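You operate a simulated robot arm through the tools that you are given. There is no shell and no other tool. Be economical: measure what you need, move in short steps, check, and stop when the job is done.

Carry out the task below with a simulated robot arm. There is one attempt and no reset: what you move stays moved.

JOB
Find where the sensor picks up the orange reflector block and clamp the slide there.
Fine: free the clamp, seat the block in the slide's pocket, push the slide in till the display says FOUND and stop within a centimetre; leave the tester on.

It is judged by the outcome, as a careful person would: the job done as asked, and still so three seconds after it is handed in. It fails if anything else is knocked over, pushed out of place, dropped, spilled or broken.

ROBOT AND FRAMES
A 7-joint arm with a two-finger parallel gripper, fixed in place. Base frame: the origin is at the foot of the arm, x ahead of it, y to its left, z up. Units: m, degrees, N and s.
Its first joint turns from -166.0 to 166.0 degrees. Payload 4.4 kg.
The TCP is the grasp point between the finger pads, 0.023 m short of the fingertips. In the tool frame z runs along the fingers and y along their closing line. Largest opening 0.094 m; finger width 0.038, thickness 0.01; the body of the gripper, 0.054 by 0.096 m, starts 0.039 m behind the TCP.
Orientation is that of the tool frame in the base frame, as a unit quaternion [w, x, y, z]. With the fingers straight down and closing along the base's y, the tool's x points along the base's -x, its y along +y and its z along -z.

CONTROLS
- The arm moves only by the tool apply_moves. Its argument "commands" is text: rows parted by semicolons, each of 7 numbers parted by spaces: the shift along the tool's x, y, z in m, then the turn, a rotation vector about the tool's x, y, z in degrees, then the opening, from 0 (shut) to 1 (fully open). In form: dx dy dz ax ay az claw; .... A call has 1 to 10 rows; each row shifts and turns the commanded pose from where the row before left it, along the tool's axes as they then stand. Each row takes 0.2 s and may step no farther than 0.05 m and 8.6 degrees from the row before; otherwise, or with a gripper value out of range, the whole call is refused. Where a pose cannot be reached the arm comes as near as it can. A force on the tool above 90 N (or 10 N above the force at the start of the call, whichever is more), or a blocked arm, ends the call early, and 0.2 s more pass. Each finger travels about 0.072 m/s and halts on what it meets, pressing with about 22 N; the grip force reading is that of the motor and also rises with nothing between the fingers. The clock runs only during rows and for 0.2 s after the last one: add rows that do not move to give the fingers time. The reply holds the time, the measured pose of the TCP, the force on the tool along the base axes, the opening and the grip force, in the units named above and with some noise.
- Cameras (640 x 400 px; columns grow to the right, rows downward): "scene" is fixed at [0.3999, 0.6499, 1.6593]; the picture's right is [-0.39, -0.92, 0.00], its down [-0.81, 0.35, -0.47] and it looks along [0.43, -0.18, -0.88] (base axes); focal length 214 px, centre (320, 200). "wrist" rides on the gripper at [0.087, 0.016, -0.075] in the tool frame; the picture's right is [-0.18, 0.98, 0.00], its down [-0.58, -0.11, -0.81] and it looks along [-0.79, -0.15, 0.59] (tool axes); focal length 243 px, centre (320, 200).
- get_image(camera): a new picture of that camera. The clock stands still meanwhile.
- point_at(camera, pixels): for up to 12 pixels [column, row] of the newest picture of that camera ("zoom" is the newest enlarged one), the place [x, y, z] in the base frame of the surface seen there, good to about 0.002 m. The clock stands still meanwhile.
- zoom(camera, box): a new picture of the part [left, top, right, bottom] of that camera's present view, enlarged. The clock stands still meanwhile.
- sign_off(): hands the job in; it is judged then, once.

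Go step by step. Measure first, check grasps and placings, and put right what went wrong. The budget is 80 turns and 46 pictures, counting those below and the enlarged ones. Unless the task says otherwise, let go and move clear before handing in, and close with one line.

The tools are called after "Emit:" by a JSON object that holds its "fn" and its "kwargs". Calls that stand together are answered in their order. apply_moves: Moves the arm, as the interface text tells. Its arguments: {"type":"object","properties":{"commands":{"type":"string"}},"required":["commands"]} The other tools are called the same way: get_image (camera) takes a picture; point_at (camera, pixels) gives the place of the surface under pixels of a picture; zoom (camera, box) takes an enlarged picture of a part of a camera's view; sign_off () hands the job in.

At the start:

```text
t: 0.0
position: [0.7896, 0.3607, 1.2469]
tool_rot: [0.001, 0.0, 1.0, 0.001]
ft_force: [-0.2, 0.0, 1.5]
finger_gap: 0.0941
gripper_force: 0.0
```

scene: 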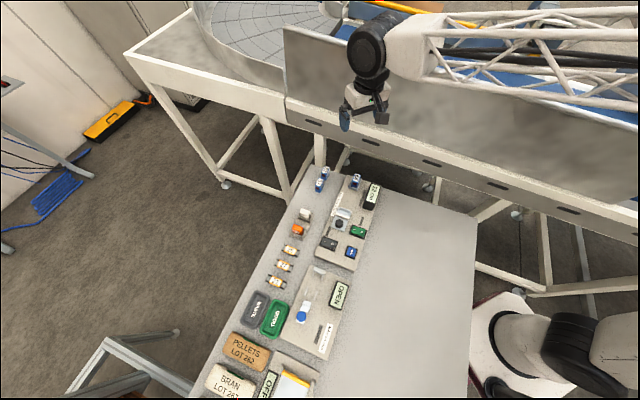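
wrist: 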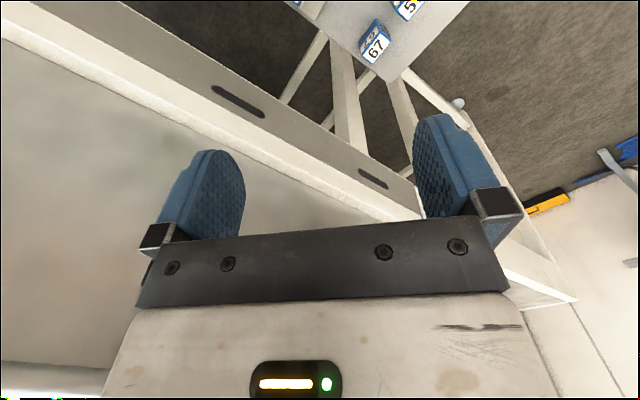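

The scene shows a bench with several devices around (260-380, 170-400); I'll enlarge those areas to identify the tester, slide, clamp and orange block.

Emit:
{"fn": "zoom", "kwargs": {"camera": "scene", "box": [270, 160, 400, 270]}}

Emit:
{"fn": "zoom", "kwargs": {"camera": "scene", "box": [230, 250, 370, 400]}}

```text
3.64 times, centred on (335, 215) of scene
```

zoom: 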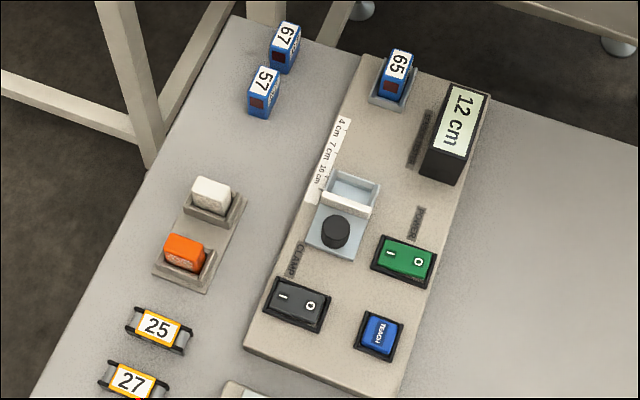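

```text
2.67 times, centred on (300, 325) of scene
```

zoom: 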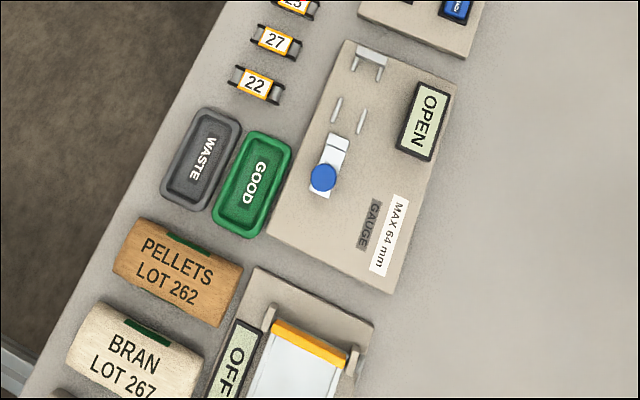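

The tester has sensor 65, slide with black knob, a CLAMP rocker, a green POWER rocker, a TEACH button and a display reading 12 cm. I'll measure these parts in an enlarged view.

Emit:
{"fn": "zoom", "kwargs": {"camera": "scene", "box": [315, 200, 375, 265]}}

Emit:
{"fn": "zoom", "kwargs": {"camera": "scene", "box": [280, 165, 390, 265]}}

```text
6.15 times, centred on (345, 232) of scene
```

zoom: 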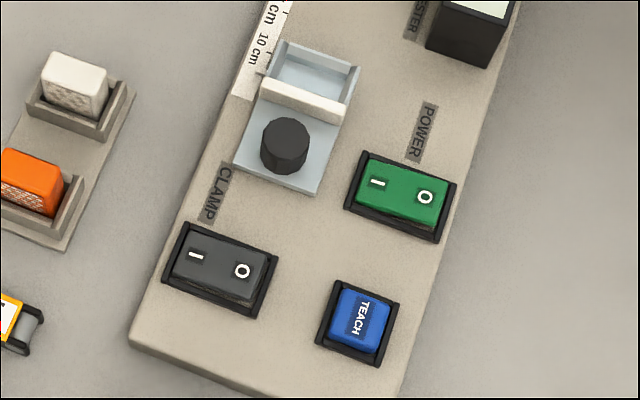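

```text
4.00 times, centred on (335, 215) of scene
```

zoom: 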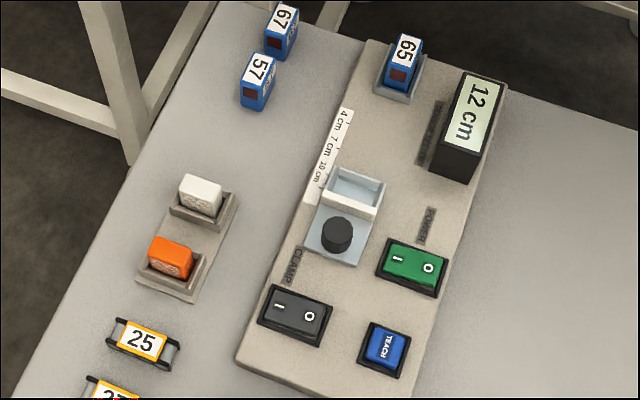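

Emit:
{"fn": "point_at", "kwargs": {"camera": "zoom", "pixels": [[279, 305], [311, 316], [398, 258], [430, 268], [337, 230], [345, 253], [355, 188], [350, 207], [158, 248], [185, 258], [172, 276], [192, 287]]}}

Emit:
{"fn": "point_at", "kwargs": {"camera": "zoom", "pixels": [[403, 50], [398, 77], [330, 172], [380, 185], [327, 203], [374, 218], [305, 245], [356, 262], [200, 190], [345, 110], [470, 100], [160, 240]]}}

```text
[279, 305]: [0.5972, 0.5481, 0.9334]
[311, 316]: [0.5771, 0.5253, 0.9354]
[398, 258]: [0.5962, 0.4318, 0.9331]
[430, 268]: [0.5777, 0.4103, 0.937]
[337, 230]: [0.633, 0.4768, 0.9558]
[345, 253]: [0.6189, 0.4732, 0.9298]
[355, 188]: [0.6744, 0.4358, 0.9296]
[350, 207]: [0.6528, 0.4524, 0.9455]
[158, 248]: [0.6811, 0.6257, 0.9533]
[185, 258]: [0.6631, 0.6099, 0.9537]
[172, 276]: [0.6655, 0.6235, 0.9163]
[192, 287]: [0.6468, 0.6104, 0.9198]
```

```text
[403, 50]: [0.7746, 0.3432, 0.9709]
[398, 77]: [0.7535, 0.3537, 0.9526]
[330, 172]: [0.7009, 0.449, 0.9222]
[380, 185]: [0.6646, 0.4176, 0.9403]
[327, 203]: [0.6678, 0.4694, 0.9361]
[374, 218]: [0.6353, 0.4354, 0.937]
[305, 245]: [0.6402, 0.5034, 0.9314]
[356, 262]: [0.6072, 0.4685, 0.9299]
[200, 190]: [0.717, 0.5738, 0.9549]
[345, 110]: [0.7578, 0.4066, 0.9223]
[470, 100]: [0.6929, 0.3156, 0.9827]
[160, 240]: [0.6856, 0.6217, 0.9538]
```

Slide axis points along about (0.74,-0.67). I'll move back above the tester and turn the tool by -42° yaw so the wrist camera looks along the slide.

Emit:
{"fn": "apply_moves", "kwargs": {"commands": "0.048 0.028 0.01 0 0 0 1;0.048 0.028 0.01 0 0 0 1;0.048 0.028 0.01 0 0 0 1;0.048 0.028 0.01 0 0 0 1;0.048 0.028 0.01 0 0 0 1;0 0 0 0 0 8.4 1;0 0 0 0 0 8.4 1;0 0 0 0 0 8.4 1;0 0 0 0 0 8.4 1;0 0 0 0 0 8.4 1"}}

Emit:
{"fn": "get_image", "kwargs": {"camera": "wrist"}}

```text
refused: row 1 steps farther than a row can; nothing moved
```

```text
39 pictures are left
```

wrist: 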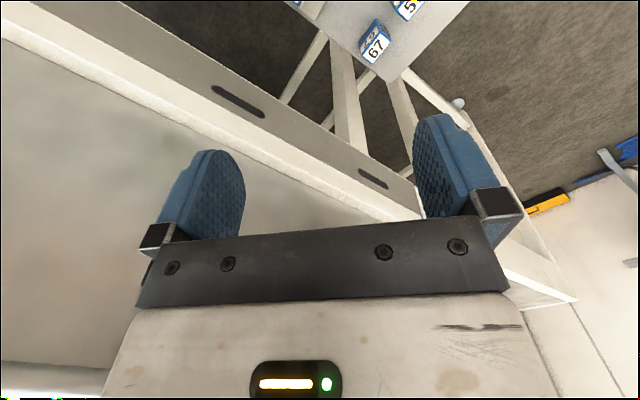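

The step was too long when combined; the wrist picture is upside-down (top = ground). I'll use smaller steps.

Emit:
{"fn": "apply_moves", "kwargs": {"commands": "0.042 0.024 0.008 0 0 8.4 1;0.042 0.024 0.008 0 0 0 1;0 0 0 0 0 8.4 1;0 0 0 0 0 8.4 1;0 0 0 0 0 8.4 1;0 0 0 0 0 8.4 1;0 0 0 0 0 0 1"}}

```text
t: 1.6
position: [0.7106, 0.415, 1.2319]
tool_rot: [0.001, 0.359, 0.933, 0.002]
ft_force: [-0.3, -0.4, 0.1]
finger_gap: 0.0942
gripper_force: 0.1
```

Orientation is right. Now I back up 0.22 m along tool x to view the tester.

Emit:
{"fn": "apply_moves", "kwargs": {"commands": "0.045 0 0 0 0 0 1;0.045 0 0 0 0 0 1;0.045 0 0 0 0 0 1;0.045 0 0 0 0 0 1;0.04 0 0 0 0 0 1;0 0 0 0 0 0 1"}}

Emit:
{"fn": "get_image", "kwargs": {"camera": "wrist"}}

```text
t: 3.0
position: [0.5466, 0.5657, 1.229]
tool_rot: [0.0, 0.358, 0.934, 0.0]
ft_force: [0.4, 0.0, -0.2]
finger_gap: 0.0941
gripper_force: 0.1
```

```text
38 pictures are left
```

wrist: 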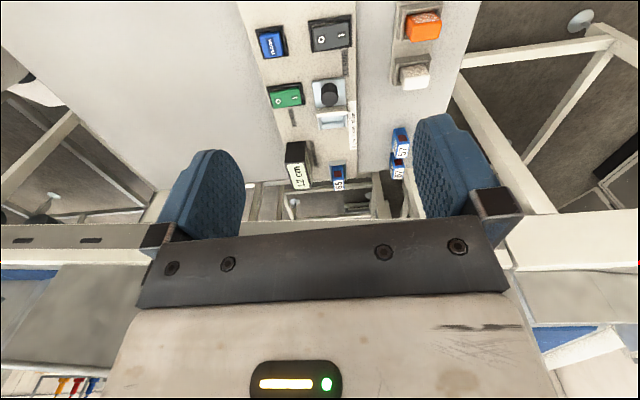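

The tester runs vertically in this view, so alignment is good. Zooming in on it.

Emit:
{"fn": "zoom", "kwargs": {"camera": "wrist", "box": [245, 0, 455, 131]}}

```text
3.05 times, centred on (350, 66) of wrist
```

zoom: 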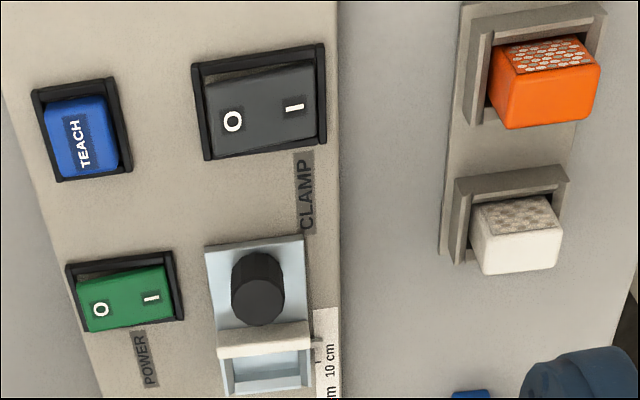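

The orange block shows a patterned reflective face near zoom pixel (550,55); I need to know which side it faces, so I'll zoom tighter on the block and on the pocket.

Emit:
{"fn": "zoom", "kwargs": {"camera": "wrist", "box": [385, 0, 465, 50]}}

Emit:
{"fn": "point_at", "kwargs": {"camera": "zoom", "pixels": [[240, 90], [400, 70], [250, 175], [440, 150], [260, 250], [420, 230], [170, 60], [180, 250], [480, 60], [440, 300], [300, 30], [330, 270]]}}

Emit:
{"fn": "zoom", "kwargs": {"camera": "wrist", "box": [300, 70, 372, 135]}}

Emit:
{"fn": "zoom", "kwargs": {"camera": "scene", "box": [285, 205, 325, 240]}}

```text
8.00 times, centred on (425, 25) of wrist
```

zoom: 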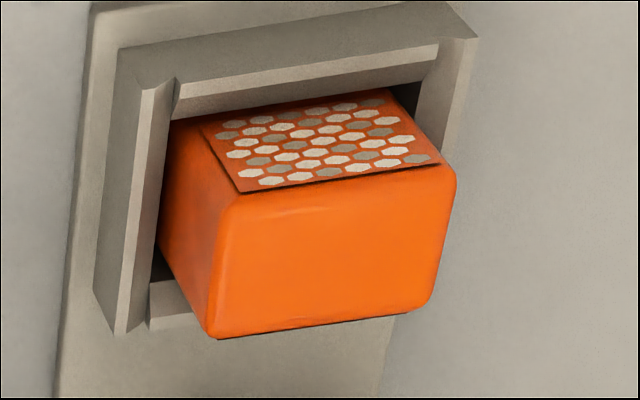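

```text
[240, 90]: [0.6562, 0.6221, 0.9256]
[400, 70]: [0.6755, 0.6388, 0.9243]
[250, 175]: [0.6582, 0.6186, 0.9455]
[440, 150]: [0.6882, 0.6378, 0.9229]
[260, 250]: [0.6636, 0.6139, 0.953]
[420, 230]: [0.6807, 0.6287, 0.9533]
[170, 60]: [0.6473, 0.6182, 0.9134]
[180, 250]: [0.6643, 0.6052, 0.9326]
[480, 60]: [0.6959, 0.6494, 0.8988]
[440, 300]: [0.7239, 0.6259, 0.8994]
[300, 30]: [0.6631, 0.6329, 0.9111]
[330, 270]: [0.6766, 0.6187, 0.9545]
```

```text
6.15 times, centred on (336, 102) of wrist
```

zoom: 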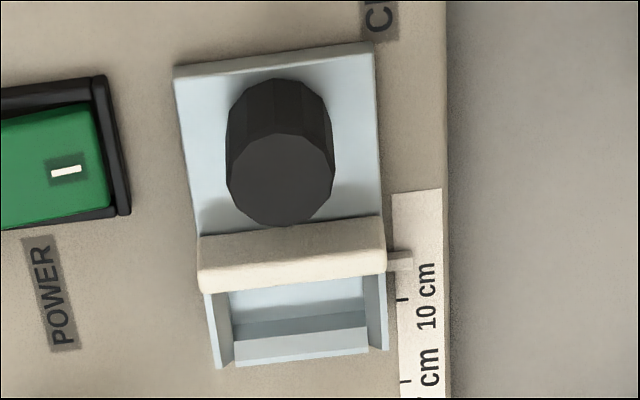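

```text
11.43 times, centred on (305, 222) of scene
```

zoom: 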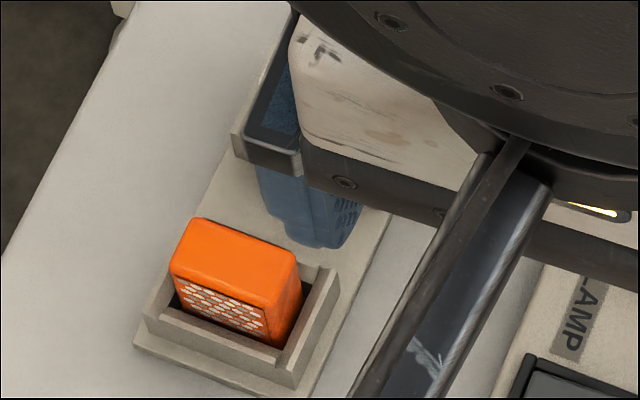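

The reflective hex face points away from the sensor, so the block must be turned 180° when seated. Both rockers show I pressed. Next I'll measure the clamp rocker and its rim, the slide and the rack more precisely.

Emit:
{"fn": "zoom", "kwargs": {"camera": "wrist", "box": [300, 5, 364, 55]}}

Emit:
{"fn": "point_at", "kwargs": {"camera": "wrist", "pixels": [[320, 40], [340, 36], [333, 52], [310, 36], [352, 32], [329, 18], [324, 37], [342, 34], [350, 48], [300, 55], [262, 40], [272, 45]]}}

```text
8.00 times, centred on (332, 30) of wrist
```

zoom: 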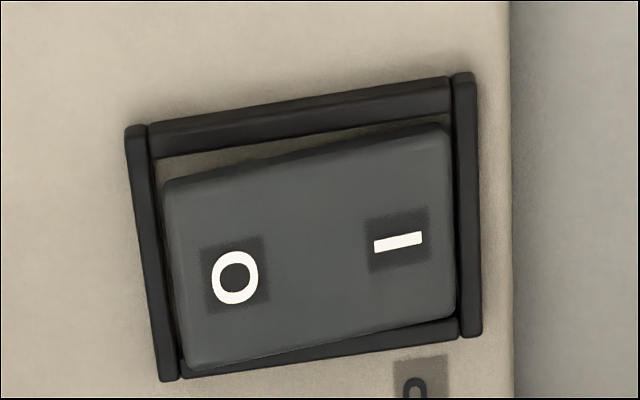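

```text
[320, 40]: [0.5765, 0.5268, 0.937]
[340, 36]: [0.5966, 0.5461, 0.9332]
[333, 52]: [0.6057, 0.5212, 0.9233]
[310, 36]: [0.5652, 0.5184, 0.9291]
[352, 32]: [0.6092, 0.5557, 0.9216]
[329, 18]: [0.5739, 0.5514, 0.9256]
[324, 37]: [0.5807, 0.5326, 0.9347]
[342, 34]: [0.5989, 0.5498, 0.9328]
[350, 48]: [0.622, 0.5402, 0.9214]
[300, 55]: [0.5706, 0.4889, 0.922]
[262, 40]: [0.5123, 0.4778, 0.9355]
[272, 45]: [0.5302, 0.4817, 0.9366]
```

Rim is at ~0.928, O side of the clamp rocker at 0.937 near (0.5766,0.526). I'll close the fingers and descend above the O end.

Emit:
{"fn": "apply_moves", "kwargs": {"commands": "-0.049 -0.0096 0 0 0 0 0;0 0 0.05 0 0 0 0;0 0 0.05 0 0 0 0;0 0 0.05 0 0 0 0;0 0 0.05 0 0 0 0;0 0 0.045 0 0 0 0;0 0 0 0 0 0 0;0 0 0 0 0 0 0"}}

Emit:
{"fn": "get_image", "kwargs": {"camera": "wrist"}}

```text
t: 4.8
position: [0.5744, 0.5226, 0.9856]
tool_rot: [0.0, 0.359, 0.934, 0.001]
ft_force: [0.1, 0.0, 0.6]
finger_gap: 0.0
gripper_force: 22.1
```

```text
32 pictures are left
```

wrist: 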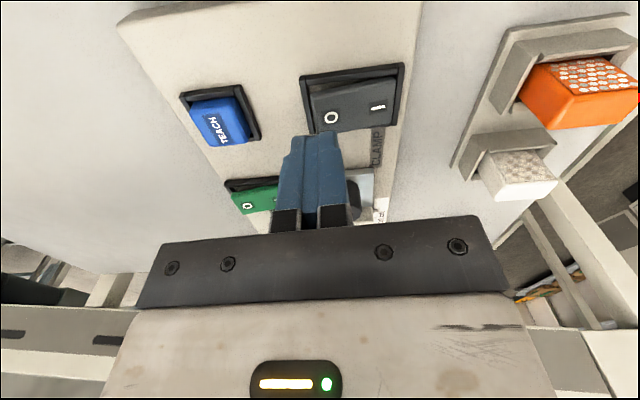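

Fingers are over the O side but 4 mm outward; correct and press down in small steps.

Emit:
{"fn": "apply_moves", "kwargs": {"commands": "0 0.003 0.015 0 0 0 0;0 0 0.01 0 0 0 0;0 0 0.003 0 0 0 0;0 0 0.002 0 0 0 0;0 0 0.002 0 0 0 0"}}

```text
t: 6.0
position: [0.5786, 0.5239, 0.9576]
tool_rot: [0.001, 0.358, 0.934, 0.003]
ft_force: [-28.5, -26.6, 40.3]
finger_gap: 0.0
gripper_force: 21.7
```

The tip is at 0.935 with 40 N upward and some sideways force; lift and look at the rocker.

Emit:
{"fn": "apply_moves", "kwargs": {"commands": "0 0 -0.03 0 0 0 0;0 0 -0.03 0 0 0 0;0 0 0 0 0 0 0"}}

Emit:
{"fn": "zoom", "kwargs": {"camera": "wrist", "box": [170, 0, 420, 156]}}

```text
t: 6.8
position: [0.581, 0.5244, 1.0144]
tool_rot: [0.0, 0.358, 0.934, 0.001]
ft_force: [0.4, -0.1, 0.0]
finger_gap: 0.0001
gripper_force: 21.8
```

```text
2.56 times, centred on (295, 78) of wrist
```

zoom: 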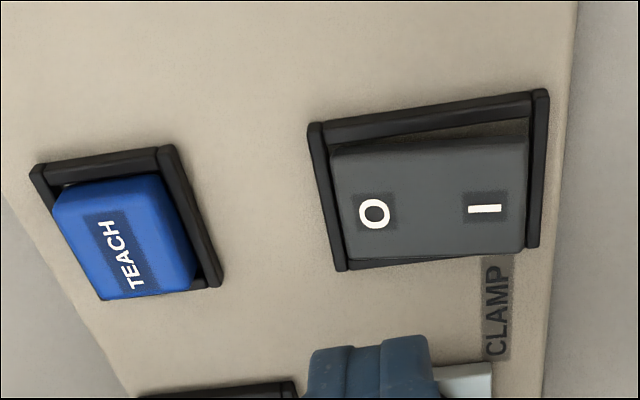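

Emit:
{"fn": "point_at", "kwargs": {"camera": "zoom", "pixels": [[345, 160], [512, 155], [350, 240], [512, 235], [375, 210], [485, 205], [318, 180], [538, 160]]}}

```text
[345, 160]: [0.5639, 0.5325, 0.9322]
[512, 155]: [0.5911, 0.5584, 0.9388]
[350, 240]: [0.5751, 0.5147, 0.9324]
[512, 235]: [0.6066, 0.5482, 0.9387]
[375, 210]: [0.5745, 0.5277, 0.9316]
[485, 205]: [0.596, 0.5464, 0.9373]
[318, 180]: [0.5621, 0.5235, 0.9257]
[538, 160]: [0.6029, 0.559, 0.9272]
```

Clamp rocker now has O down (0.9316) and I up (0.9373): clamp is free. Next, open and move above/behind the orange block to measure it.

Emit:
{"fn": "apply_moves", "kwargs": {"commands": "0.01 0 -0.045 0 0 0 1;0.009 0.044 0 0 0 0 1;0.009 0.044 0 0 0 0 1;0 0.044 0 0 0 0 1;0 0 0 0 0 0 1;0 0 0 0 0 0 1"}}

Emit:
{"fn": "zoom", "kwargs": {"camera": "wrist", "box": [220, 0, 460, 150]}}

```text
t: 8.2
position: [0.646, 0.6444, 1.057]
tool_rot: [0.0, 0.359, 0.933, 0.001]
ft_force: [0.1, -0.4, 0.4]
finger_gap: 0.0939
gripper_force: 0.1
```

```text
2.67 times, centred on (340, 75) of wrist
```

zoom: 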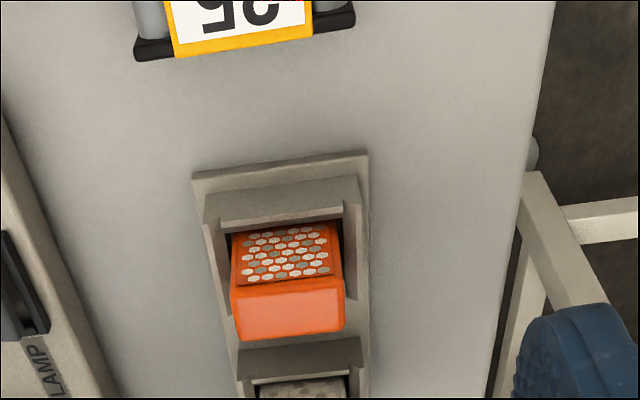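

Emit:
{"fn": "point_at", "kwargs": {"camera": "zoom", "pixels": [[240, 290], [338, 280], [246, 336], [337, 326], [289, 308], [217, 190], [350, 178], [222, 224], [345, 208], [207, 210], [352, 240], [352, 340]]}}

Emit:
{"fn": "point_at", "kwargs": {"camera": "zoom", "pixels": [[236, 245], [328, 232], [238, 275], [332, 268], [223, 270], [349, 250], [195, 175], [365, 160], [300, 368], [245, 365], [355, 358], [220, 300]]}}

```text
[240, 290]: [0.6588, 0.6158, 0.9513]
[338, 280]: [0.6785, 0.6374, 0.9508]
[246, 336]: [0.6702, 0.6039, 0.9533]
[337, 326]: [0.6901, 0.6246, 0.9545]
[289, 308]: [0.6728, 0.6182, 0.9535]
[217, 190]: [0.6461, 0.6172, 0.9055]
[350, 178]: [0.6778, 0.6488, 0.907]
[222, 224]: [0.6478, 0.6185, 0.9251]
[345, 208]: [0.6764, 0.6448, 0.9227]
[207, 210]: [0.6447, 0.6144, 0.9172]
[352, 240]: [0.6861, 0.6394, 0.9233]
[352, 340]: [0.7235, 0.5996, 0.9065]
```

```text
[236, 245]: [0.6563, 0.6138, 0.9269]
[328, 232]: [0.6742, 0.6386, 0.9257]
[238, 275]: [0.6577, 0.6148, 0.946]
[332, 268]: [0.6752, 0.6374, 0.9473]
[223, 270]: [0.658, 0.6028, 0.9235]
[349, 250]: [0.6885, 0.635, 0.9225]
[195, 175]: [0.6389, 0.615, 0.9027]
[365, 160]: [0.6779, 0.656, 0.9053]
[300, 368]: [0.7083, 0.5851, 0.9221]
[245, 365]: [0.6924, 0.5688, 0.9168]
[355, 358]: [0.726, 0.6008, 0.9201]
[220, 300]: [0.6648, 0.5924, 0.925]
```

Block top centre is (0.674,0.6195), top z 0.9535, rack walls 0.924, and orientation matches the tool within ~1°. Move over and descend partway.

Emit:
{"fn": "apply_moves", "kwargs": {"commands": "-0.0375 0.0003 0 0 0 0 0.8;0 0 0.04 0 0 0 0.8;0 0 0.04 0 0 0 0.8;0 0 0 0 0 0 0.8"}}

Emit:
{"fn": "get_image", "kwargs": {"camera": "wrist"}}

```text
t: 9.2
position: [0.6762, 0.6161, 0.98]
tool_rot: [0.0, 0.358, 0.934, 0.001]
ft_force: [0.6, -0.2, 0.5]
finger_gap: 0.0755
gripper_force: 0.0
```

```text
29 pictures are left
```

wrist: 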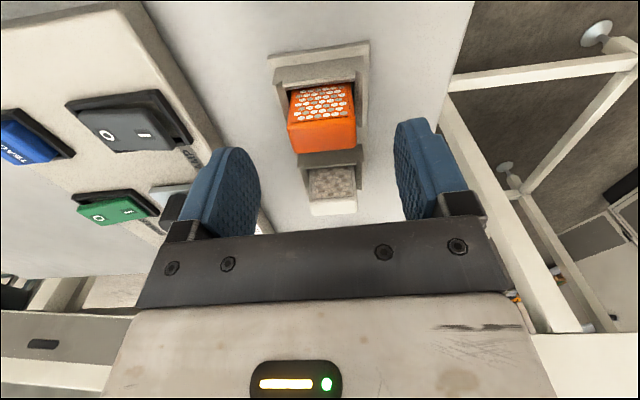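

Block lies midway between the fingers; I'm 4 mm forward of centre. Correct, descend to TCP 0.952 and close.

Emit:
{"fn": "apply_moves", "kwargs": {"commands": "0.0035 0.001 0.015 0 0 0 0.8;0 0 0.013 0 0 0 0.8;0 0 0 0 0 0 0.8;0 0 0 0 0 0 0;0 0 0 0 0 0 0;0 0 0 0 0 0 0;0 0 0 0 0 0 0"}}

Emit:
{"fn": "get_image", "kwargs": {"camera": "wrist"}}

```text
t: 10.8
position: [0.6742, 0.6175, 0.9532]
tool_rot: [0.001, 0.359, 0.933, 0.002]
ft_force: [2.9, 2.2, 1.0]
finger_gap: 0.0351
gripper_force: 21.9
```

```text
28 pictures are left
```

wrist: 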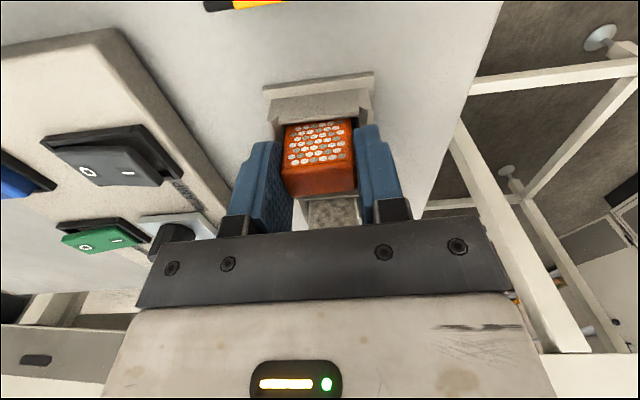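

Gripped at 35 mm gap. Lift straight up 0.14 m.

Emit:
{"fn": "apply_moves", "kwargs": {"commands": "0 0 -0.02 0 0 0 0;0 0 -0.03 0 0 0 0;0 0 -0.045 0 0 0 0;0 0 -0.045 0 0 0 0;0 0 0 0 0 0 0"}}

Emit:
{"fn": "get_image", "kwargs": {"camera": "wrist"}}

```text
t: 12.0
position: [0.6732, 0.6224, 1.0936]
tool_rot: [0.0, 0.359, 0.933, 0.002]
ft_force: [-0.5, -0.2, -0.1]
finger_gap: 0.0353
gripper_force: 22.1
```

```text
27 pictures are left
```

wrist: 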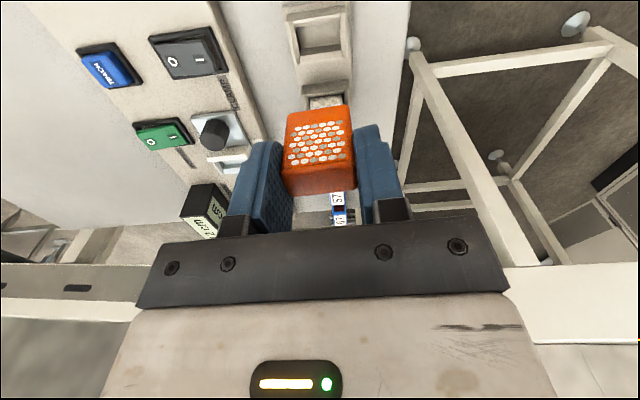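

Block is held firmly. While facing this way, measure the pocket and the block bottom.

Emit:
{"fn": "zoom", "kwargs": {"camera": "wrist", "box": [185, 105, 265, 180]}}

Emit:
{"fn": "point_at", "kwargs": {"camera": "wrist", "pixels": [[292, 110], [340, 106], [290, 160], [345, 155], [290, 180], [348, 175], [318, 180], [318, 140], [213, 133], [230, 160], [320, 112], [318, 186]]}}

```text
5.33 times, centred on (225, 142) of wrist
```

zoom: 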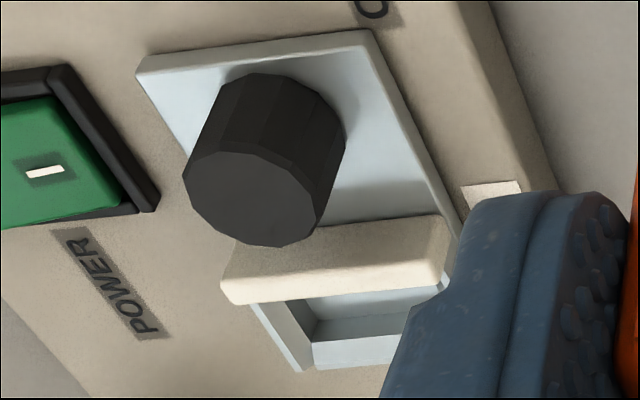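

```text
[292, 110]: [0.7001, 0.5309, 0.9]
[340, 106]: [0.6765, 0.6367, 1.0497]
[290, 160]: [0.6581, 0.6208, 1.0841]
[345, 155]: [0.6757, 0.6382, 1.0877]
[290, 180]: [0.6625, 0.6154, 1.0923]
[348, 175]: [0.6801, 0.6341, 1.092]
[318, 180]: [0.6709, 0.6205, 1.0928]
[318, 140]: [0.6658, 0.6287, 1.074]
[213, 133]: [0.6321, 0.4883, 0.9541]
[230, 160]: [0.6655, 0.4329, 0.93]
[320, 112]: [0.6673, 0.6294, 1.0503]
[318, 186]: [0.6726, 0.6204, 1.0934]
```

Block bottom is 0.045 below the TCP and its reflective face 0.010 behind. Check the pocket from the scene camera.

Emit:
{"fn": "zoom", "kwargs": {"camera": "scene", "box": [325, 195, 365, 235]}}

```text
10.00 times, centred on (345, 215) of scene
```

zoom: 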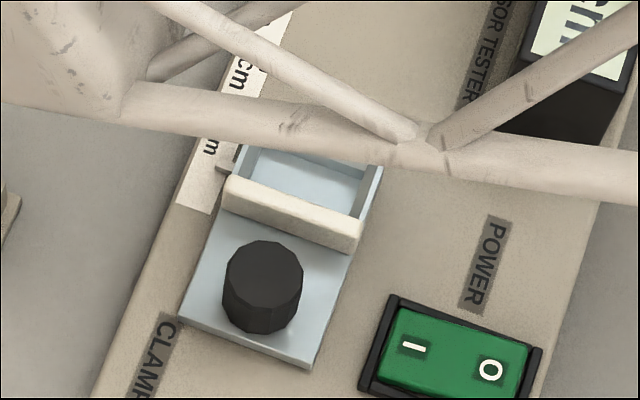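

Emit:
{"fn": "point_at", "kwargs": {"camera": "zoom", "pixels": [[265, 265], [230, 182], [352, 225], [225, 198], [355, 242], [245, 160], [372, 190], [300, 170], [255, 152], [362, 172], [310, 195], [250, 330]]}}

Emit:
{"fn": "point_at", "kwargs": {"camera": "wrist", "pixels": [[213, 133], [212, 120], [232, 158], [238, 165], [226, 160], [241, 170], [243, 154], [230, 152], [240, 149], [222, 110], [235, 113], [225, 114]]}}

```text
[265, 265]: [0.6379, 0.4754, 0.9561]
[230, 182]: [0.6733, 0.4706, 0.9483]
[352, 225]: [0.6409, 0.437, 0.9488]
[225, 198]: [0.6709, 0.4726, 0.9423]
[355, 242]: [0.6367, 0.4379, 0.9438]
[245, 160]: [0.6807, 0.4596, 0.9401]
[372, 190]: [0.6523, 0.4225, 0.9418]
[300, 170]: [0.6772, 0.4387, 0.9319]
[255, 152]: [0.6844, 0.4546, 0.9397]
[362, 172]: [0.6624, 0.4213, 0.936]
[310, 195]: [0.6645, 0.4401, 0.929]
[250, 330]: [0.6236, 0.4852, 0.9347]
```

```text
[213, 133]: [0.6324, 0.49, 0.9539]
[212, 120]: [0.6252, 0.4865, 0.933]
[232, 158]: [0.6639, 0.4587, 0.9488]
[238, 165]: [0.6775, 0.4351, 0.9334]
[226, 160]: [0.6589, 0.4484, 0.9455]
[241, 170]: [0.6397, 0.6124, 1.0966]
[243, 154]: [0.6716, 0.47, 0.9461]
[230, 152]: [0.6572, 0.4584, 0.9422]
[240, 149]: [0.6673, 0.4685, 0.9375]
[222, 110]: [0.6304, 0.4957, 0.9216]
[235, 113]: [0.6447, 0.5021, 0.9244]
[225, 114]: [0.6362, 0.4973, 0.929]
```

Back wall top centre is (0.657,0.454,0.949), floor ≈0.930. Now rotate the tool 180° (back through the start orientation) at this height.

Emit:
{"fn": "apply_moves", "kwargs": {"commands": "0 0 -0.02 0 0 -8.55 0;0 0 0 0 0 -8.55 0;0 0 0 0 0 -8.55 0;0 0 0 0 0 -8.55 0;0 0 0 0 0 -8.55 0;0 0 0 0 0 -8.55 0;0 0 0 0 0 -8.55 0;0 0 0 0 0 -8.55 0;0 0 0 0 0 -8.55 0;0 0 0 0 0 -8.55 0"}}

Emit:
{"fn": "apply_moves", "kwargs": {"commands": "0 0 0 0 0 -8.55 0;0 0 0 0 0 -8.55 0;0 0 0 0 0 -8.55 0;0 0 0 0 0 -8.55 0;0 0 0 0 0 -8.55 0;0 0 0 0 0 -8.55 0;0 0 0 0 0 -8.55 0;0 0 0 0 0 -8.55 0;0 0 0 0 0 -8.55 0;0 0 0 0 0 -8.55 0"}}

```text
t: 14.2
position: [0.6731, 0.6195, 1.112]
tool_rot: [0.0, -0.372, 0.928, 0.0]
ft_force: [0.1, 0.3, 0.1]
finger_gap: 0.035
gripper_force: 21.7
```

```text
t: 16.4
position: [0.6715, 0.6189, 1.1115]
tool_rot: [-0.001, 0.903, -0.43, 0.001]
ft_force: [-0.3, -0.3, 0.8]
finger_gap: 0.035
gripper_force: 21.7
```

Need another 9° of turn, then move over in front of the pocket to view it from the sensor side.

Emit:
{"fn": "apply_moves", "kwargs": {"commands": "0 0 0 0 0 -4.4 0;0 0 0 0 0 -4.4 0;0.0317 0.0266 0 0 0 0 0;0.0317 0.0266 0 0 0 0 0;0.0317 0.0266 0 0 0 0 0;0.0317 0.0266 0 0 0 0 0;0.0317 0.0266 0 0 0 0 0;0 0 0 0 0 0 0"}}

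Emit:
{"fn": "get_image", "kwargs": {"camera": "wrist"}}

```text
t: 18.2
position: [0.7019, 0.4146, 1.1092]
tool_rot: [-0.001, 0.933, -0.36, 0.0]
ft_force: [0.0, -0.3, -0.6]
finger_gap: 0.0351
gripper_force: 22.3
```

```text
24 pictures are left
```

wrist: 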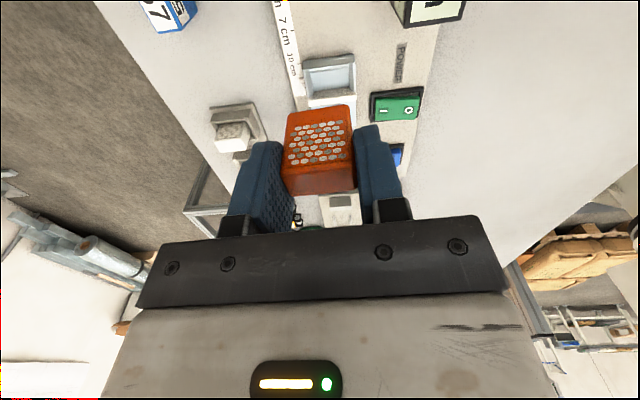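

The reflective face now points toward the sensor, and the pocket is at (328,75). Zoom and measure it.

Emit:
{"fn": "zoom", "kwargs": {"camera": "wrist", "box": [285, 45, 373, 110]}}

```text
6.15 times, centred on (329, 78) of wrist
```

zoom: 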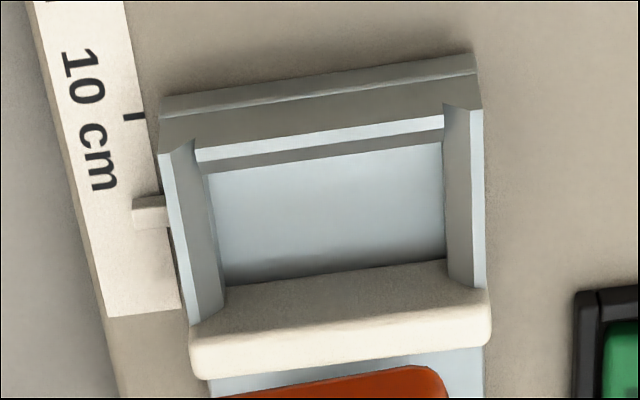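

Emit:
{"fn": "point_at", "kwargs": {"camera": "zoom", "pixels": [[205, 158], [440, 128], [215, 180], [440, 150], [228, 275], [442, 252], [330, 215], [200, 340], [485, 305], [180, 180], [472, 150], [330, 270]]}}

Emit:
{"fn": "point_at", "kwargs": {"camera": "zoom", "pixels": [[197, 155], [442, 122], [210, 290], [475, 275], [330, 141], [330, 155], [230, 260], [435, 235], [198, 200], [455, 170], [215, 305], [460, 270]]}}

```text
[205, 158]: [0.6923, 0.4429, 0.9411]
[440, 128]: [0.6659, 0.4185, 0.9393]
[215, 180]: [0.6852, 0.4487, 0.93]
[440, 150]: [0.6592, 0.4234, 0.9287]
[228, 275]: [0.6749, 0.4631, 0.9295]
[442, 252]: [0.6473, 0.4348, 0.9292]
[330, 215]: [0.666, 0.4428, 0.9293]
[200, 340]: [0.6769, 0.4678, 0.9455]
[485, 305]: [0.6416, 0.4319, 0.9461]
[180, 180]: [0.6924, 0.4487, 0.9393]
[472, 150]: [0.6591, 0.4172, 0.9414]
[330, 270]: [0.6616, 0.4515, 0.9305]
```

```text
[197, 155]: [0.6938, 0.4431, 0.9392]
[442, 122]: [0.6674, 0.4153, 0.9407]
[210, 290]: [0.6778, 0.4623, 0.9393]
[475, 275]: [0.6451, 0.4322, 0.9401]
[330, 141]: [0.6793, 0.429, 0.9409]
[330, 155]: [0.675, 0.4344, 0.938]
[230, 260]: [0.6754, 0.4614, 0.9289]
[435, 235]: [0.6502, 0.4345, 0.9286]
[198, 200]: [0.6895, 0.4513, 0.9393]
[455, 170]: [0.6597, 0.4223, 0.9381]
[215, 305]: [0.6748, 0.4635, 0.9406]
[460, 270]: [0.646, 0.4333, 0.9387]
```

Pocket interior is ~39×26 mm centred at (0.670,0.440), floor 0.929, yaw about -45°. Measure the held block's face now relative to the TCP.

Emit:
{"fn": "point_at", "kwargs": {"camera": "wrist", "pixels": [[318, 130], [318, 150], [300, 130], [340, 125], [290, 162], [348, 157], [290, 120], [318, 112], [318, 188], [318, 180], [345, 107], [288, 112]]}}

```text
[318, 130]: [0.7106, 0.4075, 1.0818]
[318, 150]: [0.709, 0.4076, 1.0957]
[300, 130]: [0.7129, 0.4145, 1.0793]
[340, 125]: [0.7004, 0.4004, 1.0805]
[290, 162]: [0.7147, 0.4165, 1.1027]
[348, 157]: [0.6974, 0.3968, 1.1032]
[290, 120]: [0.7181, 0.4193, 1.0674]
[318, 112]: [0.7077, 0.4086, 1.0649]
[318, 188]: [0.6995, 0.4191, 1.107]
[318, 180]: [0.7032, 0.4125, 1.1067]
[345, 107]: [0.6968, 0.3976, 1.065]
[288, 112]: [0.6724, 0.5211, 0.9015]
```

Face is 9.8 mm ahead of the TCP, bottom 45.5 mm below. Align yaw to -45°, move over the pocket and descend to hover ~1 cm above the wall.

Emit:
{"fn": "apply_moves", "kwargs": {"commands": "0 0 0 0 0 2.8 0;-0.0392 0.0047 0 0 0 0 0;0 0 0.04 0 0 0 0;0 0 0.035 0 0 0 0;0 0 0.025 0 0 0 0;0 0 0 0 0 0 0;0 0 0 0 0 0 0"}}

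Emit:
{"fn": "zoom", "kwargs": {"camera": "wrist", "box": [220, 60, 420, 210]}}

```text
t: 19.8
position: [0.6688, 0.4391, 1.0089]
tool_rot: [-0.001, 0.924, -0.383, 0.0]
ft_force: [0.1, 0.5, -0.1]
finger_gap: 0.0351
gripper_force: 22.1
```

```text
2.67 times, centred on (320, 135) of wrist
```

zoom: 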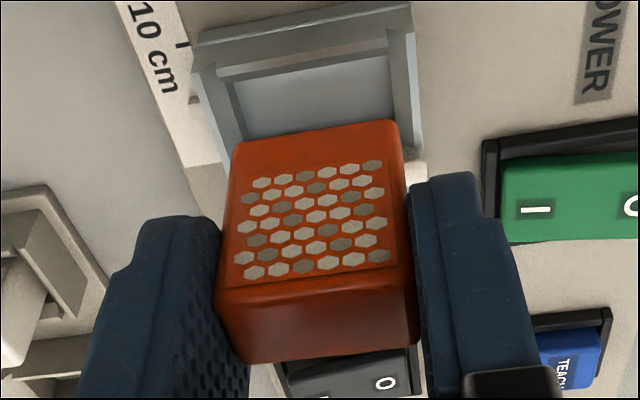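

Block looks aligned above the pocket; verify with points on the block's bottom edge and the pocket's lip and walls.

Emit:
{"fn": "point_at", "kwargs": {"camera": "zoom", "pixels": [[238, 160], [395, 138], [242, 150], [390, 128], [220, 70], [388, 48], [235, 85], [390, 60], [222, 110], [405, 90], [245, 130], [388, 110]]}}

Emit:
{"fn": "point_at", "kwargs": {"camera": "zoom", "pixels": [[300, 60], [310, 75], [260, 142], [380, 125], [225, 280], [410, 250], [310, 215], [205, 100], [415, 75], [232, 130], [398, 105], [320, 135]]}}

```text
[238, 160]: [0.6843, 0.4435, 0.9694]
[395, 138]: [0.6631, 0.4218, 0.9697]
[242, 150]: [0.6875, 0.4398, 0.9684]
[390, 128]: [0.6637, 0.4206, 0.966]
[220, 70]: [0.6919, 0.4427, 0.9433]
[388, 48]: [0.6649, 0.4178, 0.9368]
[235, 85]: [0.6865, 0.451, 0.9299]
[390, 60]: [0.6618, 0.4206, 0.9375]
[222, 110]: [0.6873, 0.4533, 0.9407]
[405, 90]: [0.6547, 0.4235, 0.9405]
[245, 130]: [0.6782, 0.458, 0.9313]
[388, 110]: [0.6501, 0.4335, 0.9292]
```

```text
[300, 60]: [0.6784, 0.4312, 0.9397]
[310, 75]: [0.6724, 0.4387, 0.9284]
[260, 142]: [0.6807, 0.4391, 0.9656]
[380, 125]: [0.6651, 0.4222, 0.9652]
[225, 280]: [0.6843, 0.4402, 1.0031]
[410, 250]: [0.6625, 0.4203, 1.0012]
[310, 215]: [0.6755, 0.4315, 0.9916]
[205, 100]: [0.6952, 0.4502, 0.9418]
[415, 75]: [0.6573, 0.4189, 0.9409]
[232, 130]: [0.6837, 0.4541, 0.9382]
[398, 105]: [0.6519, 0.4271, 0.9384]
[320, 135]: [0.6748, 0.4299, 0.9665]
```

Block is ~1.5 mm toward the back and ~1 mm off laterally; nudge and descend, ending just above the floor.

Emit:
{"fn": "apply_moves", "kwargs": {"commands": "0.0015 -0.0013 0 0 0 0 0;0 0 0.015 0 0 0 0;0 0 0.008 0 0 0 0;0 0 0.005 0 0 0 0;0 0 0.003 0 0 0 0;0 0 0 0 0 0 0"}}

Emit:
{"fn": "zoom", "kwargs": {"camera": "wrist", "box": [220, 60, 420, 210]}}

```text
t: 21.2
position: [0.6695, 0.4383, 0.9787]
tool_rot: [-0.001, 0.924, -0.383, 0.001]
ft_force: [-0.5, 0.4, 0.2]
finger_gap: 0.0351
gripper_force: 22.1
```

```text
2.67 times, centred on (320, 135) of wrist
```

zoom: 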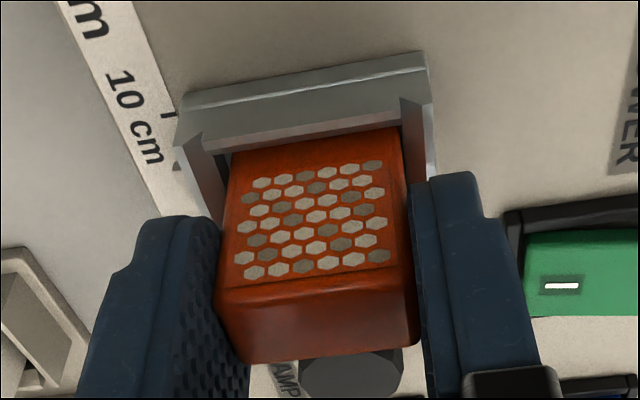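

The block is between the side walls behind the lip, with no contact force. Lower the last ~3-4 mm until touching.

Emit:
{"fn": "apply_moves", "kwargs": {"commands": "0 0 0.002 0 0 0 0;0 0 0.001 0 0 0 0;0 0 0.001 0 0 0 0;0 0 0 0 0 0 0"}}

```text
t: 22.2
position: [0.6707, 0.4392, 0.9786]
tool_rot: [-0.003, 0.924, -0.382, 0.001]
ft_force: [0.7, -0.2, 16.9]
finger_gap: 0.0352
gripper_force: 22.1
```

Contact at 17 N. Release by opening slowly and check the seating.

Emit:
{"fn": "apply_moves", "kwargs": {"commands": "0 0 -0.001 0 0 0 0;0 0 0 0 0 0 0.5;0 0 0 0 0 0 0.6;0 0 0 0 0 0 0.6"}}

Emit:
{"fn": "zoom", "kwargs": {"camera": "wrist", "box": [220, 60, 420, 210]}}

```text
t: 23.2
position: [0.671, 0.439, 0.9763]
tool_rot: [0.0, 0.924, -0.383, 0.0]
ft_force: [0.4, 0.0, 0.4]
finger_gap: 0.0564
gripper_force: 0.1
```

```text
2.67 times, centred on (320, 135) of wrist
```

zoom: 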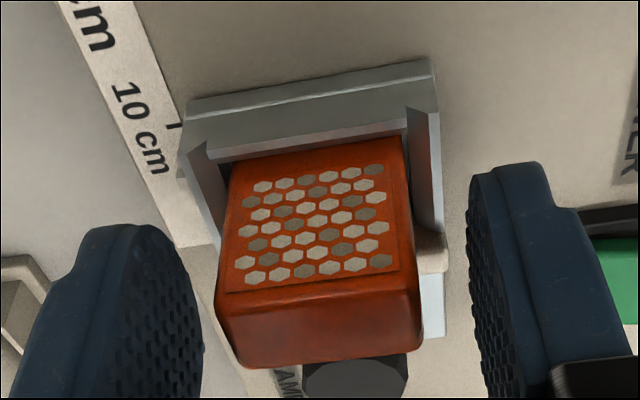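

Now measure whether the block is level and on the floor.

Emit:
{"fn": "point_at", "kwargs": {"camera": "zoom", "pixels": [[240, 162], [392, 145], [232, 285], [400, 265], [245, 350], [405, 330], [320, 310], [320, 345], [320, 155], [320, 215], [428, 245], [310, 140]]}}

Emit:
{"fn": "apply_moves", "kwargs": {"commands": "0 0 -0.03 0 0 0 0.7;0 0 -0.04 0 0 0 0.7;0 0 0 0 0 0 0.7"}}

Emit:
{"fn": "get_image", "kwargs": {"camera": "wrist"}}

```text
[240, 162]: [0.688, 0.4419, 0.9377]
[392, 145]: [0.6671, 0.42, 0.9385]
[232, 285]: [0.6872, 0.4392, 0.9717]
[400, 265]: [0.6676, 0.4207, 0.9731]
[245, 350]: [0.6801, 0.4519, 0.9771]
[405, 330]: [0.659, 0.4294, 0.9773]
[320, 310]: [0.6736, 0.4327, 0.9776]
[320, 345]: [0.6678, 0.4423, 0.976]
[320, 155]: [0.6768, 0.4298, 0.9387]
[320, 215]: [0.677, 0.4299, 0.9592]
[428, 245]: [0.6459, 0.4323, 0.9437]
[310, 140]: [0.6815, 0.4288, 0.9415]
```

```text
t: 24.0
position: [0.6713, 0.4378, 1.0459]
tool_rot: [-0.001, 0.924, -0.383, 0.001]
ft_force: [0.3, -0.8, -0.5]
finger_gap: 0.066
gripper_force: 0.1
```

```text
19 pictures are left
```

wrist: 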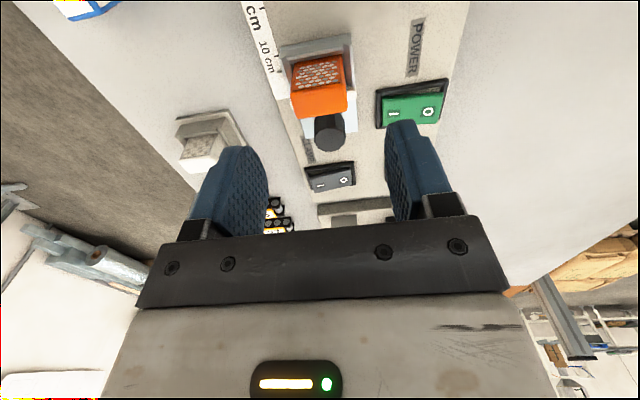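

Block top is level at 0.977 and its face vertical: seated with reflector toward the sensor. Now measure the knob precisely for gripping it.

Emit:
{"fn": "zoom", "kwargs": {"camera": "wrist", "box": [280, 90, 380, 165]}}

Emit:
{"fn": "zoom", "kwargs": {"camera": "scene", "box": [315, 170, 395, 250]}}

```text
5.33 times, centred on (330, 128) of wrist
```

zoom: 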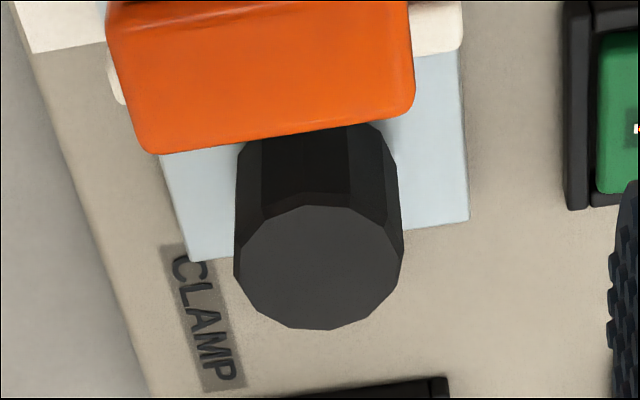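

```text
5.00 times, centred on (355, 210) of scene
```

zoom: 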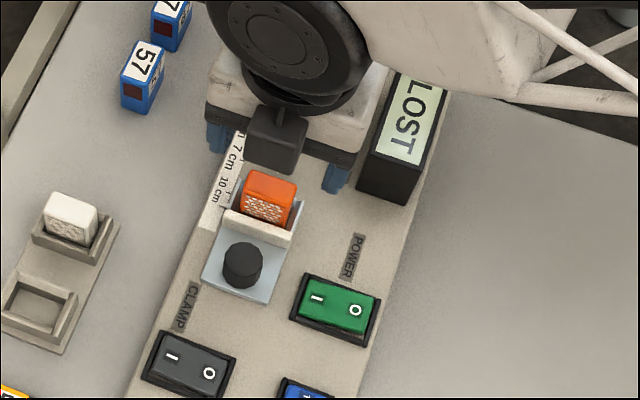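

Display now reads LOST, and the block shows pattern on both faces. Get knob positions.

Emit:
{"fn": "point_at", "kwargs": {"camera": "zoom", "pixels": [[240, 257], [225, 255], [257, 257], [240, 246], [240, 270], [262, 292], [205, 278], [260, 240]]}}

Emit:
{"fn": "zoom", "kwargs": {"camera": "wrist", "box": [280, 90, 380, 165]}}

Emit:
{"fn": "point_at", "kwargs": {"camera": "zoom", "pixels": [[320, 265], [242, 265], [395, 265], [320, 215], [320, 322], [320, 200], [180, 250], [460, 220]]}}

```text
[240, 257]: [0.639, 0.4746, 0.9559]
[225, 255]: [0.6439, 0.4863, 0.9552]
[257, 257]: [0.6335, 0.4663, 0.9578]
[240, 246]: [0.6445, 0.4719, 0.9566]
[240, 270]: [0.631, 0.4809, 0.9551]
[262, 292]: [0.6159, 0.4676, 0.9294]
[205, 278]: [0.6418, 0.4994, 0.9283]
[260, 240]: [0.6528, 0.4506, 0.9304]
```

```text
5.33 times, centred on (330, 128) of wrist
```

zoom: 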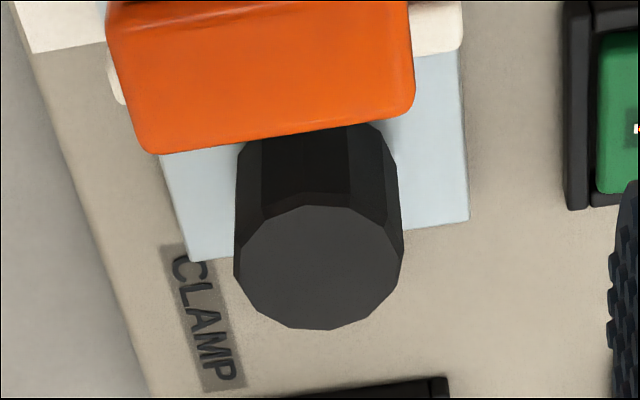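

```text
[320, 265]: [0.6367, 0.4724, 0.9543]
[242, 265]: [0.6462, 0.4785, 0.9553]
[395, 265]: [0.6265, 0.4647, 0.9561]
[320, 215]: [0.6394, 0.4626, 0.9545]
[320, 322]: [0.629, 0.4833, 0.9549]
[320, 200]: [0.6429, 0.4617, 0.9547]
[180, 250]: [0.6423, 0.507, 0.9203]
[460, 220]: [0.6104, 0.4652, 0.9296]
```

Knob centre ≈(0.637,0.474), top 0.956, ~24 mm wide. Move back over it, descend with partially open fingers and check.

Emit:
{"fn": "apply_moves", "kwargs": {"commands": "-0.026 -0.0008 0 0 0 0 0.5;-0.0256 -0.0009 0 0 0 0 0.5;0 0 0 0 0 0 0.5;0 0 0.04 0 0 0 0.5;0 0 0.025 0 0 0 0.5;0 0 0 0 0 0 0.5"}}

Emit:
{"fn": "get_image", "kwargs": {"camera": "wrist"}}

Emit:
{"fn": "zoom", "kwargs": {"camera": "scene", "box": [315, 170, 395, 250]}}

```text
t: 25.4
position: [0.6344, 0.4747, 0.981]
tool_rot: [0.0, 0.924, -0.383, 0.0]
ft_force: [-0.2, 0.3, -0.9]
finger_gap: 0.047
gripper_force: 0.0
```

```text
15 pictures are left
```

wrist: 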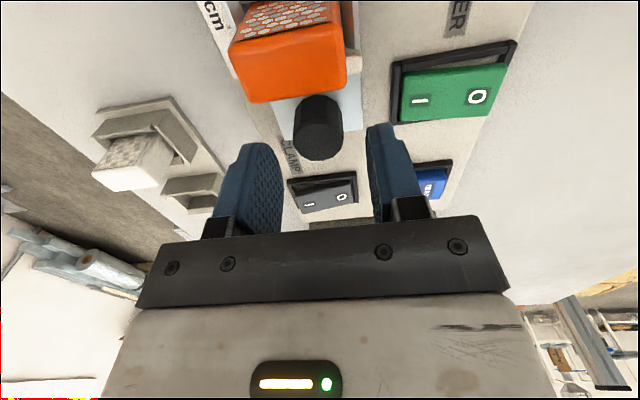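

```text
5.00 times, centred on (355, 210) of scene
```

zoom: 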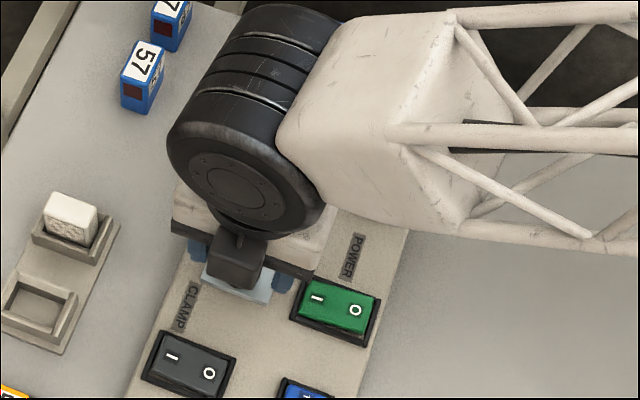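

Knob sits between the fingers; the arm hides the display in the scene view here, so I'll release and lift to read it between steps. Descend and grip the knob.

Emit:
{"fn": "apply_moves", "kwargs": {"commands": "0 0 0.012 0 0 0 0.5;0 0 0.008 0 0 0 0.5;0 0 0 0 0 0 0.5;0 0 0 0 0 0 0;0 0 0 0 0 0 0;0 0 0 0 0 0 0"}}

```text
t: 26.8
position: [0.635, 0.4763, 0.9619]
tool_rot: [-0.001, 0.924, -0.382, 0.0]
ft_force: [-6.8, -6.0, 0.9]
finger_gap: 0.0268
gripper_force: 45.0
```

Knob gripped (27 mm). Push the slide 15 mm forward in small rows.

Emit:
{"fn": "apply_moves", "kwargs": {"commands": "0.004 0 0 0 0 0 0;0.004 0 0 0 0 0 0;0.004 0 0 0 0 0 0;0.003 0 0 0 0 0 0;0 0 0 0 0 0 0"}}

Emit:
{"fn": "zoom", "kwargs": {"camera": "scene", "box": [315, 170, 395, 250]}}

```text
t: 28.0
position: [0.6457, 0.4656, 0.9623]
tool_rot: [0.0, 0.924, -0.382, 0.0]
ft_force: [-11.9, -12.2, -5.6]
finger_gap: 0.0269
gripper_force: 44.9
```

```text
5.00 times, centred on (355, 210) of scene
```

zoom: 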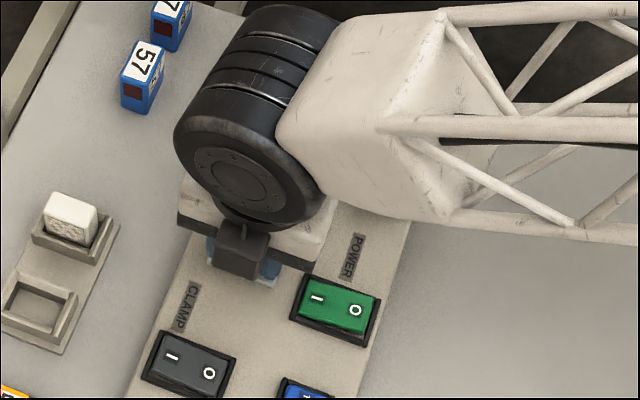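

Moved 15 mm with slide. Release, lift, and step forward to see the display.

Emit:
{"fn": "apply_moves", "kwargs": {"commands": "0 0 0 0 0 0 0.5;0 0 0 0 0 0 0.5;0 0 -0.045 0 0 0 0.5;0 0 -0.045 0 0 0 0.5;0.045 0 0 0 0 0 0.5;0 0 0 0 0 0 0.5"}}

Emit:
{"fn": "zoom", "kwargs": {"camera": "scene", "box": [315, 170, 395, 250]}}

```text
t: 29.4
position: [0.6798, 0.4325, 1.0524]
tool_rot: [-0.002, 0.924, -0.383, 0.001]
ft_force: [0.1, 0.5, 0.1]
finger_gap: 0.0472
gripper_force: 0.1
```

```text
5.00 times, centred on (355, 210) of scene
```

zoom: 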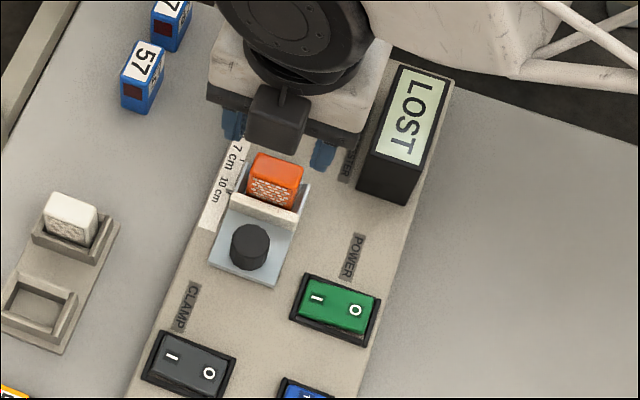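

Still LOST after 15 mm. Return, regrip the knob and push 9 mm more.

Emit:
{"fn": "apply_moves", "kwargs": {"commands": "-0.045 0.001 0 0 0 0 0.5;0 0 0.045 0 0 0 0.5;0 0 0.045 0 0 0 0.5;0 0 0 0 0 0 0.2;0 0 0 0 0 0 0;0 0 0 0 0 0 0;0.003 0 0 0 0 0 0;0.003 0 0 0 0 0 0;0.003 0 0 0 0 0 0;0 0 0 0 0 0 0"}}

Emit:
{"fn": "apply_moves", "kwargs": {"commands": "0 0 0 0 0 0 0.5;0 0 0 0 0 0 0.5;0 0 -0.045 0 0 0 0.5;0 0 -0.045 0 0 0 0.5;0.045 0 0 0 0 0 0.5;0 0 0 0 0 0 0.5"}}

Emit:
{"fn": "zoom", "kwargs": {"camera": "scene", "box": [315, 170, 395, 250]}}

```text
t: 31.6
position: [0.6531, 0.4581, 0.9632]
tool_rot: [-0.001, 0.924, -0.383, 0.001]
ft_force: [-30.0, -31.6, -5.7]
finger_gap: 0.0292
gripper_force: 21.7
```

```text
t: 33.0
position: [0.6853, 0.4269, 1.0535]
tool_rot: [-0.001, 0.924, -0.382, 0.001]
ft_force: [0.2, 0.2, -0.6]
finger_gap: 0.0472
gripper_force: 0.0
```

```text
5.00 times, centred on (355, 210) of scene
```

zoom: 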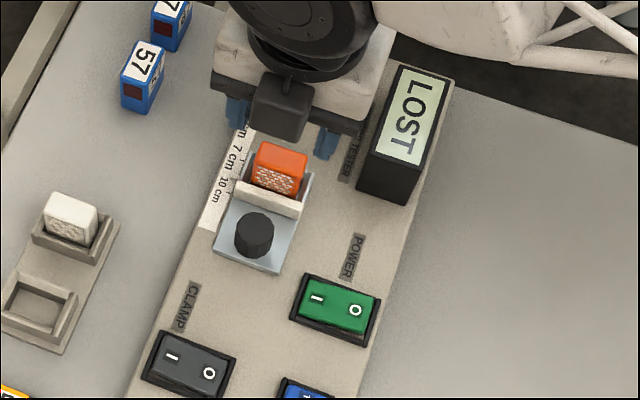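

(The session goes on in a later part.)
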